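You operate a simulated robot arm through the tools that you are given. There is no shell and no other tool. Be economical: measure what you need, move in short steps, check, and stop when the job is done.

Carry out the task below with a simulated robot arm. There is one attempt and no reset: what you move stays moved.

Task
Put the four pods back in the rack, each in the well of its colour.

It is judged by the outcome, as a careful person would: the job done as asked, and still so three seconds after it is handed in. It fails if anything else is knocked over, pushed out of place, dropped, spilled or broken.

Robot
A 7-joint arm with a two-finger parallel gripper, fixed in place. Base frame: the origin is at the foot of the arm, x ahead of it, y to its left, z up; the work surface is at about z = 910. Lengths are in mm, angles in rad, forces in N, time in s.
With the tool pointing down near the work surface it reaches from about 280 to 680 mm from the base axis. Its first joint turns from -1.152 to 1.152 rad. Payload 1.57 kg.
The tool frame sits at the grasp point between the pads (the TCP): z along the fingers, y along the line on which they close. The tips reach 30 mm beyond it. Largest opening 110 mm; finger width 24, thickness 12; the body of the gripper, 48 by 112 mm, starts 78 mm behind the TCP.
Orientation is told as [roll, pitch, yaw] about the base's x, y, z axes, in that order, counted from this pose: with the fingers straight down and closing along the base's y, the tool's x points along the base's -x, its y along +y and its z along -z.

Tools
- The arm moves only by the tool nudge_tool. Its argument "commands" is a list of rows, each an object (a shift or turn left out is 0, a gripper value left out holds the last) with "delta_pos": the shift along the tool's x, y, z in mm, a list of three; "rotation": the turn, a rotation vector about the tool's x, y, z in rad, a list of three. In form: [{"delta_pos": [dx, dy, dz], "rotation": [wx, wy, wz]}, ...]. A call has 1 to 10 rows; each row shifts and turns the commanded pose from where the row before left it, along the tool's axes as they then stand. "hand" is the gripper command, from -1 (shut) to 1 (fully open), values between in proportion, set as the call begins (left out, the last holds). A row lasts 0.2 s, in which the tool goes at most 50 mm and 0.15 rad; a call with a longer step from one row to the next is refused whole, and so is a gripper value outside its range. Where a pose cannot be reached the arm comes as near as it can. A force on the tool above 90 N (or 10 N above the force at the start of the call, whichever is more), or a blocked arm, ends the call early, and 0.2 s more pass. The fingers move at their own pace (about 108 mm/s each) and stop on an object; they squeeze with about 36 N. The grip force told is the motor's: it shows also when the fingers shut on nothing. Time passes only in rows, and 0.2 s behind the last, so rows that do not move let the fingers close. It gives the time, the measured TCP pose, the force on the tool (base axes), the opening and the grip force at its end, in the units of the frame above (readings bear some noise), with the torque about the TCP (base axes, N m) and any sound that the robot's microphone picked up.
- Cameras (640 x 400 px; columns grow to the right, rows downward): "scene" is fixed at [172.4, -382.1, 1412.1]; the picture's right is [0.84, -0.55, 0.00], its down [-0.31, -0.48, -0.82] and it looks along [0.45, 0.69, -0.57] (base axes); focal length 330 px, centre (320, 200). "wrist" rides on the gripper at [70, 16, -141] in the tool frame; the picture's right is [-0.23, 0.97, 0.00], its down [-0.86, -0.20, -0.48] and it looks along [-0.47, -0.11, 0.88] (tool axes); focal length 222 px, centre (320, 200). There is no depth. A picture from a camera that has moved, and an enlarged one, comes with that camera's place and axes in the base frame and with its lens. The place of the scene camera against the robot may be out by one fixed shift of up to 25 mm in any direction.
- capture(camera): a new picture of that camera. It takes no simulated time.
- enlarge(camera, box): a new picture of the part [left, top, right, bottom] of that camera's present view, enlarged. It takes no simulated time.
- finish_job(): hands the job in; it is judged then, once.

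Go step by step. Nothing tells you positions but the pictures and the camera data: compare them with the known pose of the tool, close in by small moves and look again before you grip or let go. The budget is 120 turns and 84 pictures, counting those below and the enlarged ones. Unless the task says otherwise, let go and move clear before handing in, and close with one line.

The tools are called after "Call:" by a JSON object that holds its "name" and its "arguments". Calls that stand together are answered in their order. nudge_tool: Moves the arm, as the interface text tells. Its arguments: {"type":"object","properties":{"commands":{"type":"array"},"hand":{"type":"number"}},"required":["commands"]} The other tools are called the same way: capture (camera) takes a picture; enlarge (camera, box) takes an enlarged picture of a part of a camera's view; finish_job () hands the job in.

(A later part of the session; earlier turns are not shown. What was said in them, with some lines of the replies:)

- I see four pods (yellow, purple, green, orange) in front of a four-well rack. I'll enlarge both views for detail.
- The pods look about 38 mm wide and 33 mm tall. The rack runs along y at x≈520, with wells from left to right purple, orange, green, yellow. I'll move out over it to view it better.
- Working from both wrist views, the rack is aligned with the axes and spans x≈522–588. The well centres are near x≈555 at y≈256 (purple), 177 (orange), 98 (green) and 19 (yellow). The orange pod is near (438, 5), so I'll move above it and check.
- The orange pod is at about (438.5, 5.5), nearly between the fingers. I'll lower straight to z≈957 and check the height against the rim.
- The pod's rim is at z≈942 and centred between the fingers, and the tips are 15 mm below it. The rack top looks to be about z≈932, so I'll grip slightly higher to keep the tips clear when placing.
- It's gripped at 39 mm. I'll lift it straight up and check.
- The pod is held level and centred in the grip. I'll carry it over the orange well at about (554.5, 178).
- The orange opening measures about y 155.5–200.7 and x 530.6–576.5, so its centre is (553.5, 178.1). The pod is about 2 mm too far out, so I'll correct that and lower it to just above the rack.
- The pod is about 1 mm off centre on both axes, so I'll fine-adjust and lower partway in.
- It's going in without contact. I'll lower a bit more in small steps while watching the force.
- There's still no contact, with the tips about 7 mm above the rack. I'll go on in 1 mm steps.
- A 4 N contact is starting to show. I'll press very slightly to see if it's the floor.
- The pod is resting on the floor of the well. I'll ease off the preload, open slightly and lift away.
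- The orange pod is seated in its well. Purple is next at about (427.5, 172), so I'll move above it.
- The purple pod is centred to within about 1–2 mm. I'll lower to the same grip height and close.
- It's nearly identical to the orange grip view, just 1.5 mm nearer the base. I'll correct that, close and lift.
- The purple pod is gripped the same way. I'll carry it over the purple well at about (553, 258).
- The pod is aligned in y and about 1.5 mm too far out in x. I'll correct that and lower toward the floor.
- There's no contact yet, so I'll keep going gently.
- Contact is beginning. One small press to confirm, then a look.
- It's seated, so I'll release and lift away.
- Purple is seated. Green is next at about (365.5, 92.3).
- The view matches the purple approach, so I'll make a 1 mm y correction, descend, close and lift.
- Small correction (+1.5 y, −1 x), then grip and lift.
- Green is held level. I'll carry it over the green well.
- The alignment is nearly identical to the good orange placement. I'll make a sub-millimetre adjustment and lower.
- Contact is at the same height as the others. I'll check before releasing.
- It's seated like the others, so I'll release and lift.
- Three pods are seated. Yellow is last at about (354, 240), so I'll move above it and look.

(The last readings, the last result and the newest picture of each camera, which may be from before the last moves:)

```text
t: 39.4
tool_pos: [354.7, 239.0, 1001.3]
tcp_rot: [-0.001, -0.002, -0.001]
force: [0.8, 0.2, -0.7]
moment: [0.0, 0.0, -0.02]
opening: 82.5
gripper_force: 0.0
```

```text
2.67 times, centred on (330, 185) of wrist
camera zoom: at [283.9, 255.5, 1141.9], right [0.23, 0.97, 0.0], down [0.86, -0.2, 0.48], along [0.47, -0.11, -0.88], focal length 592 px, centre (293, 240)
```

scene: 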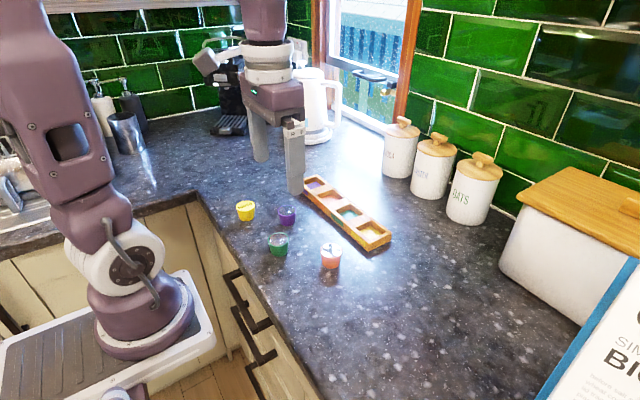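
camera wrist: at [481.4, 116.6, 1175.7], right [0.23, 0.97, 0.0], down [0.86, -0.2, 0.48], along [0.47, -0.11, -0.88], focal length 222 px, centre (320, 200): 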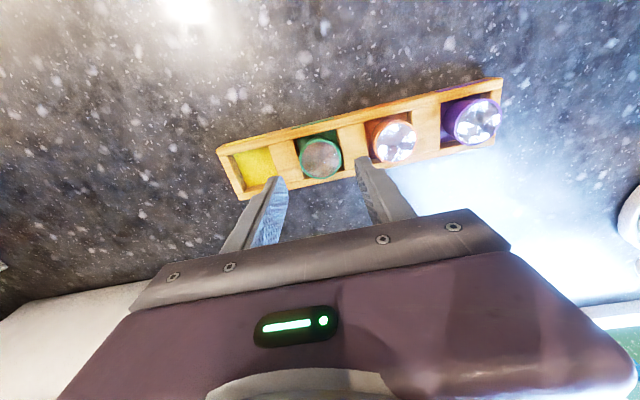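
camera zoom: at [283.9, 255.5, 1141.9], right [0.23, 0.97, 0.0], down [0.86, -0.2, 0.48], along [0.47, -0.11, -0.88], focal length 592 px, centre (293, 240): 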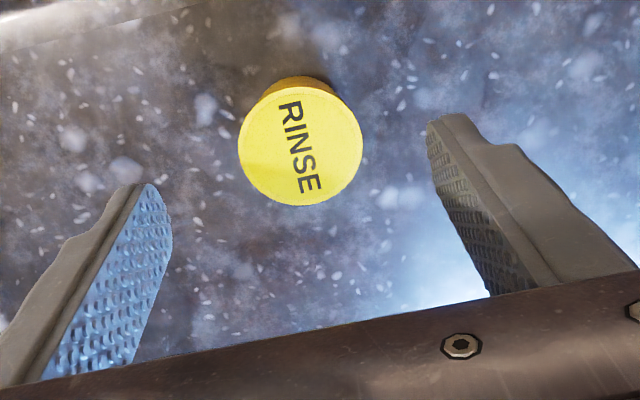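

The yellow pod is about 1.5 mm back and 2.3 mm left of centre. I'll correct that, descend and check.

Call:
{"name": "nudge_tool", "arguments": {"commands": [{"delta_pos": [1.5, 2.3, 10]}, {"delta_pos": [0, 0, 16]}, {"delta_pos": [0, 0, 16]}, {}, {}]}}

Call:
{"name": "enlarge", "arguments": {"camera": "wrist", "box": [210, 110, 450, 260]}}

Call:
{"name": "enlarge", "arguments": {"camera": "scene", "box": [200, 170, 290, 230]}}

```text
t: 40.6
tool_pos: [351.5, 240.5, 959.5]
tcp_rot: [0.002, -0.001, -0.001]
force: [0.2, 0.8, 0.2]
moment: [-0.01, -0.01, 0.01]
opening: 82.7
gripper_force: 0.1
```

```text
2.67 times, centred on (330, 185) of wrist
camera zoom: at [281.2, 256.8, 1099.5], right [0.23, 0.97, 0.0], down [0.86, -0.2, 0.48], along [0.47, -0.11, -0.88], focal length 592 px, centre (293, 240)
```

zoom: 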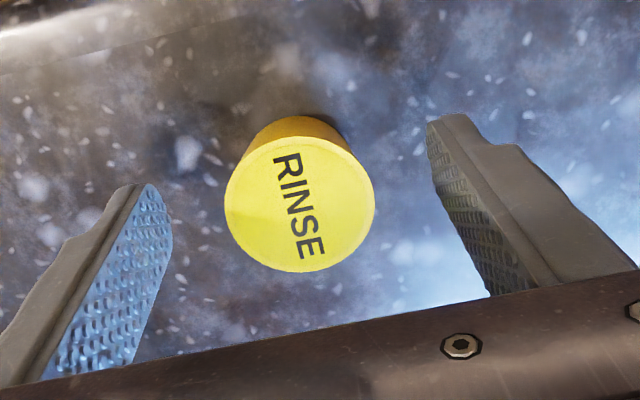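

```text
6.67 times, centred on (245, 200) of scene
camera zoom: at [172.4, -382.1, 1412.1], right [0.84, -0.55, 0.0], down [-0.31, -0.48, -0.82], along [0.45, 0.69, -0.57], focal length 2202 px, centre (820, 200)
```

zoom: 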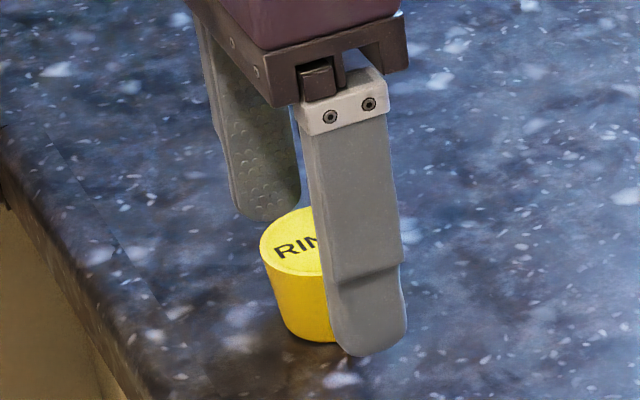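

One more y correction of +2 mm, then grip and lift.

Call:
{"name": "nudge_tool", "arguments": {"commands": [{"delta_pos": [0, 2.2, 0.5]}, {}]}}

Call:
{"name": "nudge_tool", "arguments": {"commands": [{}, {}, {}], "hand": -0.5}}

Call:
{"name": "nudge_tool", "arguments": {"commands": [{"delta_pos": [0, 0, -10]}, {"delta_pos": [0, 0, -25]}, {"delta_pos": [0, 0, -25]}, {}]}}

Call:
{"name": "enlarge", "arguments": {"camera": "wrist", "box": [210, 110, 450, 260]}}

```text
t: 41.2
tool_pos: [351.8, 243.5, 959.4]
tcp_rot: [-0.001, 0.002, 0.001]
force: [0.0, 0.1, -0.2]
moment: [0.0, 0.01, -0.03]
opening: 82.5
gripper_force: 0.0
```

```text
t: 42.0
tool_pos: [351.5, 242.4, 957.4]
tcp_rot: [-0.002, -0.001, -0.001]
force: [-0.6, 0.6, 0.3]
moment: [0.0, 0.02, -0.04]
opening: 39.0
gripper_force: 35.9
```

```text
t: 43.0
tool_pos: [351.8, 244.2, 1015.8]
tcp_rot: [-0.001, -0.001, 0.0]
force: [-0.2, -0.3, -1.0]
moment: [-0.03, 0.0, -0.02]
opening: 39.8
gripper_force: 36.3
```

```text
2.67 times, centred on (330, 185) of wrist
camera zoom: at [282.7, 260.6, 1157.2], right [0.23, 0.97, 0.0], down [0.86, -0.2, 0.48], along [0.47, -0.11, -0.88], focal length 592 px, centre (293, 240)
```

zoom: 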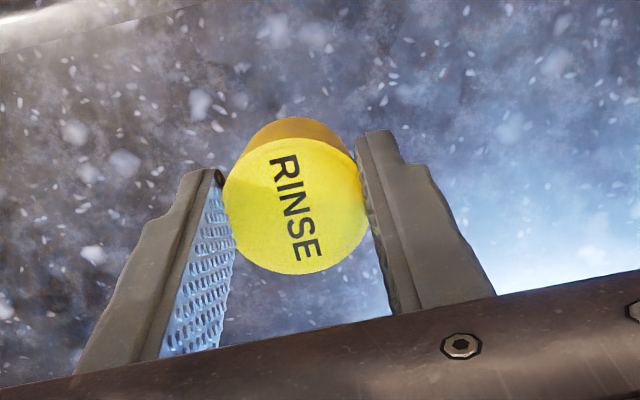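

Yellow is held. I'll raise it a bit for clearance over the seated pods and carry it to the yellow well at about (552, 22).

Call:
{"name": "nudge_tool", "arguments": {"commands": [{"delta_pos": [0, 0, -25]}, {"delta_pos": [-28.5, -31.7, 0]}, {"delta_pos": [-28.5, -31.7, 0]}, {"delta_pos": [-28.5, -31.7, 0]}, {"delta_pos": [-28.5, -31.7, 0]}, {"delta_pos": [-28.5, -31.7, 0]}, {"delta_pos": [-28.5, -31.7, 0]}, {"delta_pos": [-28.5, -31.7, 0]}, {}]}}

Call:
{"name": "nudge_tool", "arguments": {"commands": [{"delta_pos": [0, 0, 20]}, {"delta_pos": [0, 0, 20]}, {"delta_pos": [0, 0, 16]}, {}, {}]}}

Call:
{"name": "enlarge", "arguments": {"camera": "wrist", "box": [230, 110, 430, 235]}}

Call:
{"name": "enlarge", "arguments": {"camera": "scene", "box": [310, 160, 400, 250]}}

```text
t: 45.0
tool_pos: [554.8, 20.4, 1041.7]
tcp_rot: [-0.001, 0.0, -0.001]
force: [0.1, 0.8, 0.0]
moment: [0.0, -0.01, 0.03]
opening: 39.8
gripper_force: 36.0
```

```text
t: 46.2
tool_pos: [552.1, 21.4, 988.0]
tcp_rot: [0.001, -0.001, 0.0]
force: [0.3, -0.5, 0.2]
moment: [-0.02, 0.02, -0.03]
opening: 40.0
gripper_force: 35.9
```

```text
3.20 times, centred on (330, 172) of wrist
camera zoom: at [481.3, 38.2, 1127.7], right [0.23, 0.97, 0.0], down [0.86, -0.2, 0.48], along [0.47, -0.11, -0.88], focal length 711 px, centre (288, 288)
```

zoom: 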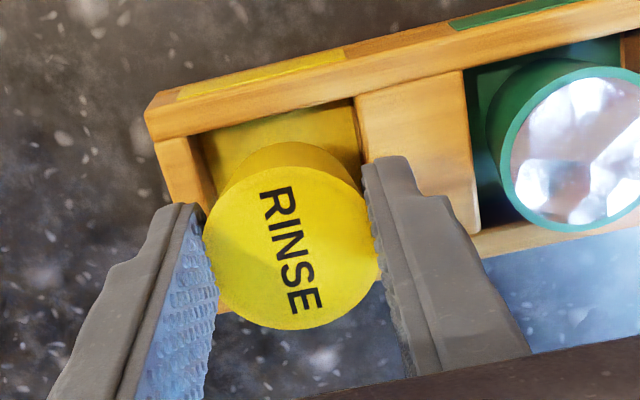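

```text
4.44 times, centred on (355, 205) of scene
camera zoom: at [172.4, -382.1, 1412.1], right [0.84, -0.55, 0.0], down [-0.31, -0.48, -0.82], along [0.45, 0.69, -0.57], focal length 1468 px, centre (164, 178)
```

zoom: 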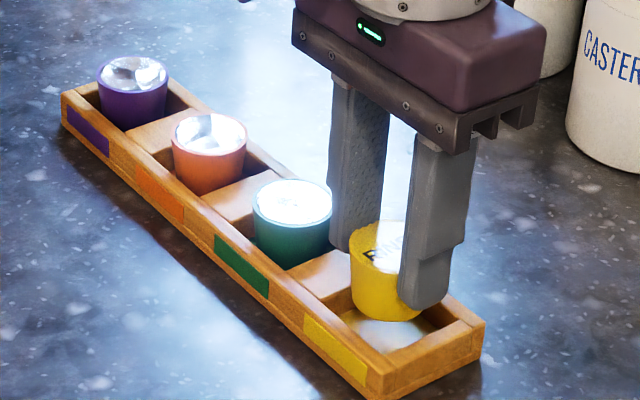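

The alignment matches the previous placements. I'll lower it into the yellow well.

Call:
{"name": "nudge_tool", "arguments": {"commands": [{"delta_pos": [0, 0, 4]}, {"delta_pos": [0, 0, 4]}, {"delta_pos": [0, 0, 4]}, {"delta_pos": [0, 0, 3]}, {"delta_pos": [0, 0, 2]}, {}]}}

Call:
{"name": "nudge_tool", "arguments": {"commands": [{"delta_pos": [0, 0, 1]}, {"delta_pos": [0, 0, 1]}, {"delta_pos": [0, 0, 0.7]}, {}]}}

```text
t: 47.6
tool_pos: [551.3, 21.2, 969.9]
tcp_rot: [-0.002, 0.0, 0.0]
force: [-0.6, -0.4, 0.2]
moment: [-0.02, -0.04, 0.01]
opening: 39.9
gripper_force: 35.9
```

```text
t: 48.6
tool_pos: [552.0, 20.8, 966.6]
tcp_rot: [0.001, -0.001, 0.0]
force: [-0.6, 1.0, 0.1]
moment: [0.02, -0.01, 0.0]
opening: 39.6
gripper_force: 36.2
```

Call:
{"name": "nudge_tool", "arguments": {"commands": [{"delta_pos": [0, 0, 0.7]}, {"delta_pos": [0, 0, 0.7]}, {}]}}

Call:
{"name": "enlarge", "arguments": {"camera": "scene", "box": [330, 190, 390, 230]}}

```text
t: 49.4
tool_pos: [551.2, 21.8, 966.2]
tcp_rot: [-0.001, -0.001, 0.0]
force: [-0.1, -0.9, 3.5]
moment: [0.04, 0.0, -0.02]
opening: 39.7
gripper_force: 36.0
```

```text
10.00 times, centred on (360, 210) of scene
camera zoom: at [172.4, -382.1, 1412.1], right [0.84, -0.55, 0.0], down [-0.31, -0.48, -0.82], along [0.45, 0.69, -0.57], focal length 3302 px, centre (-80, 100)
```

zoom: 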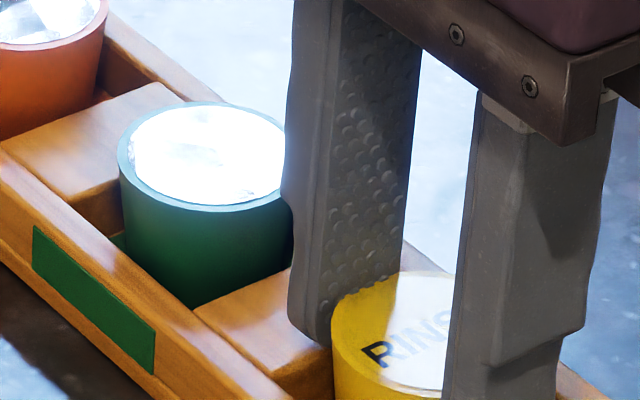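

Floor contact has been reached at the expected height. I'll release, lift away and check.

Call:
{"name": "nudge_tool", "arguments": {"commands": [{"delta_pos": [0, 0, 0]}, {}], "hand": 0.05}}

Call:
{"name": "nudge_tool", "arguments": {"commands": [{"delta_pos": [0, 0, -10]}, {"delta_pos": [0, 0, -30]}, {"delta_pos": [0, 0, -40]}, {"delta_pos": [0, 0, -40]}, {}]}}

Call:
{"name": "enlarge", "arguments": {"camera": "scene", "box": [280, 150, 400, 250]}}

Call:
{"name": "capture", "arguments": {"camera": "scene"}}

Call:
{"name": "enlarge", "arguments": {"camera": "wrist", "box": [250, 40, 550, 230]}}

```text
t: 50.0
tool_pos: [551.4, 21.7, 966.6]
tcp_rot: [-0.002, 0.0, 0.0]
force: [-0.2, 0.4, 0.1]
moment: [0.0, -0.04, 0.01]
opening: 57.6
gripper_force: 0.0
```

```text
t: 51.2
tool_pos: [552.6, 20.7, 1086.8]
tcp_rot: [0.001, 0.0, -0.001]
force: [-1.2, -0.2, 0.5]
moment: [-0.01, 0.01, 0.01]
opening: 57.6
gripper_force: 0.1
```

```text
4.00 times, centred on (340, 200) of scene
camera zoom: at [172.4, -382.1, 1412.1], right [0.84, -0.55, 0.0], down [-0.31, -0.48, -0.82], along [0.45, 0.69, -0.57], focal length 1321 px, centre (240, 200)
```

zoom: 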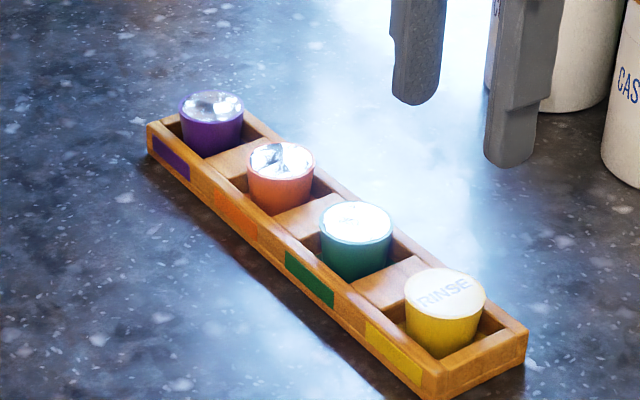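

```text
36 pictures are left
```

scene: 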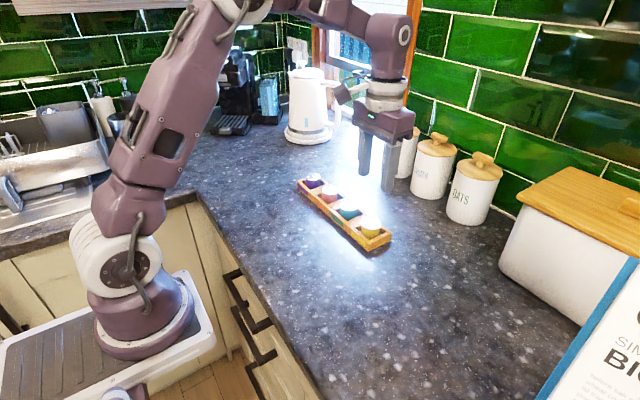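

```text
2.11 times, centred on (400, 135) of wrist
camera zoom: at [482.3, 37.8, 1226.7], right [0.23, 0.97, 0.0], down [0.86, -0.2, 0.48], along [0.47, -0.11, -0.88], focal length 468 px, centre (152, 337)
```

zoom: 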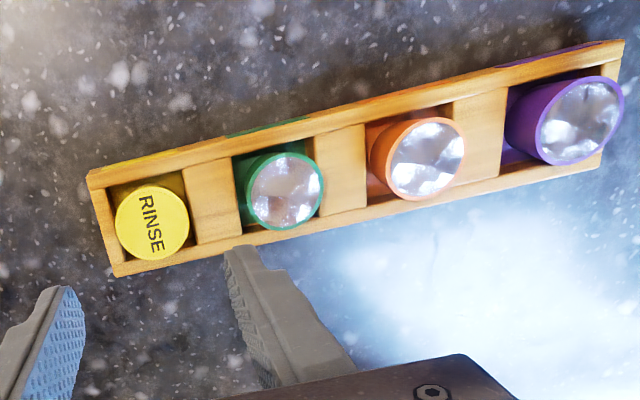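

All four pods are upright in their matching wells, the rack hasn't moved and the arm is clear, so I'm handing in.

Call:
{"name": "finish_job", "arguments": {}}

```text
The job is handed in.
```

All four pods are back in the rack, each standing upright in the well of its colour, with nothing else disturbed and the gripper clear.
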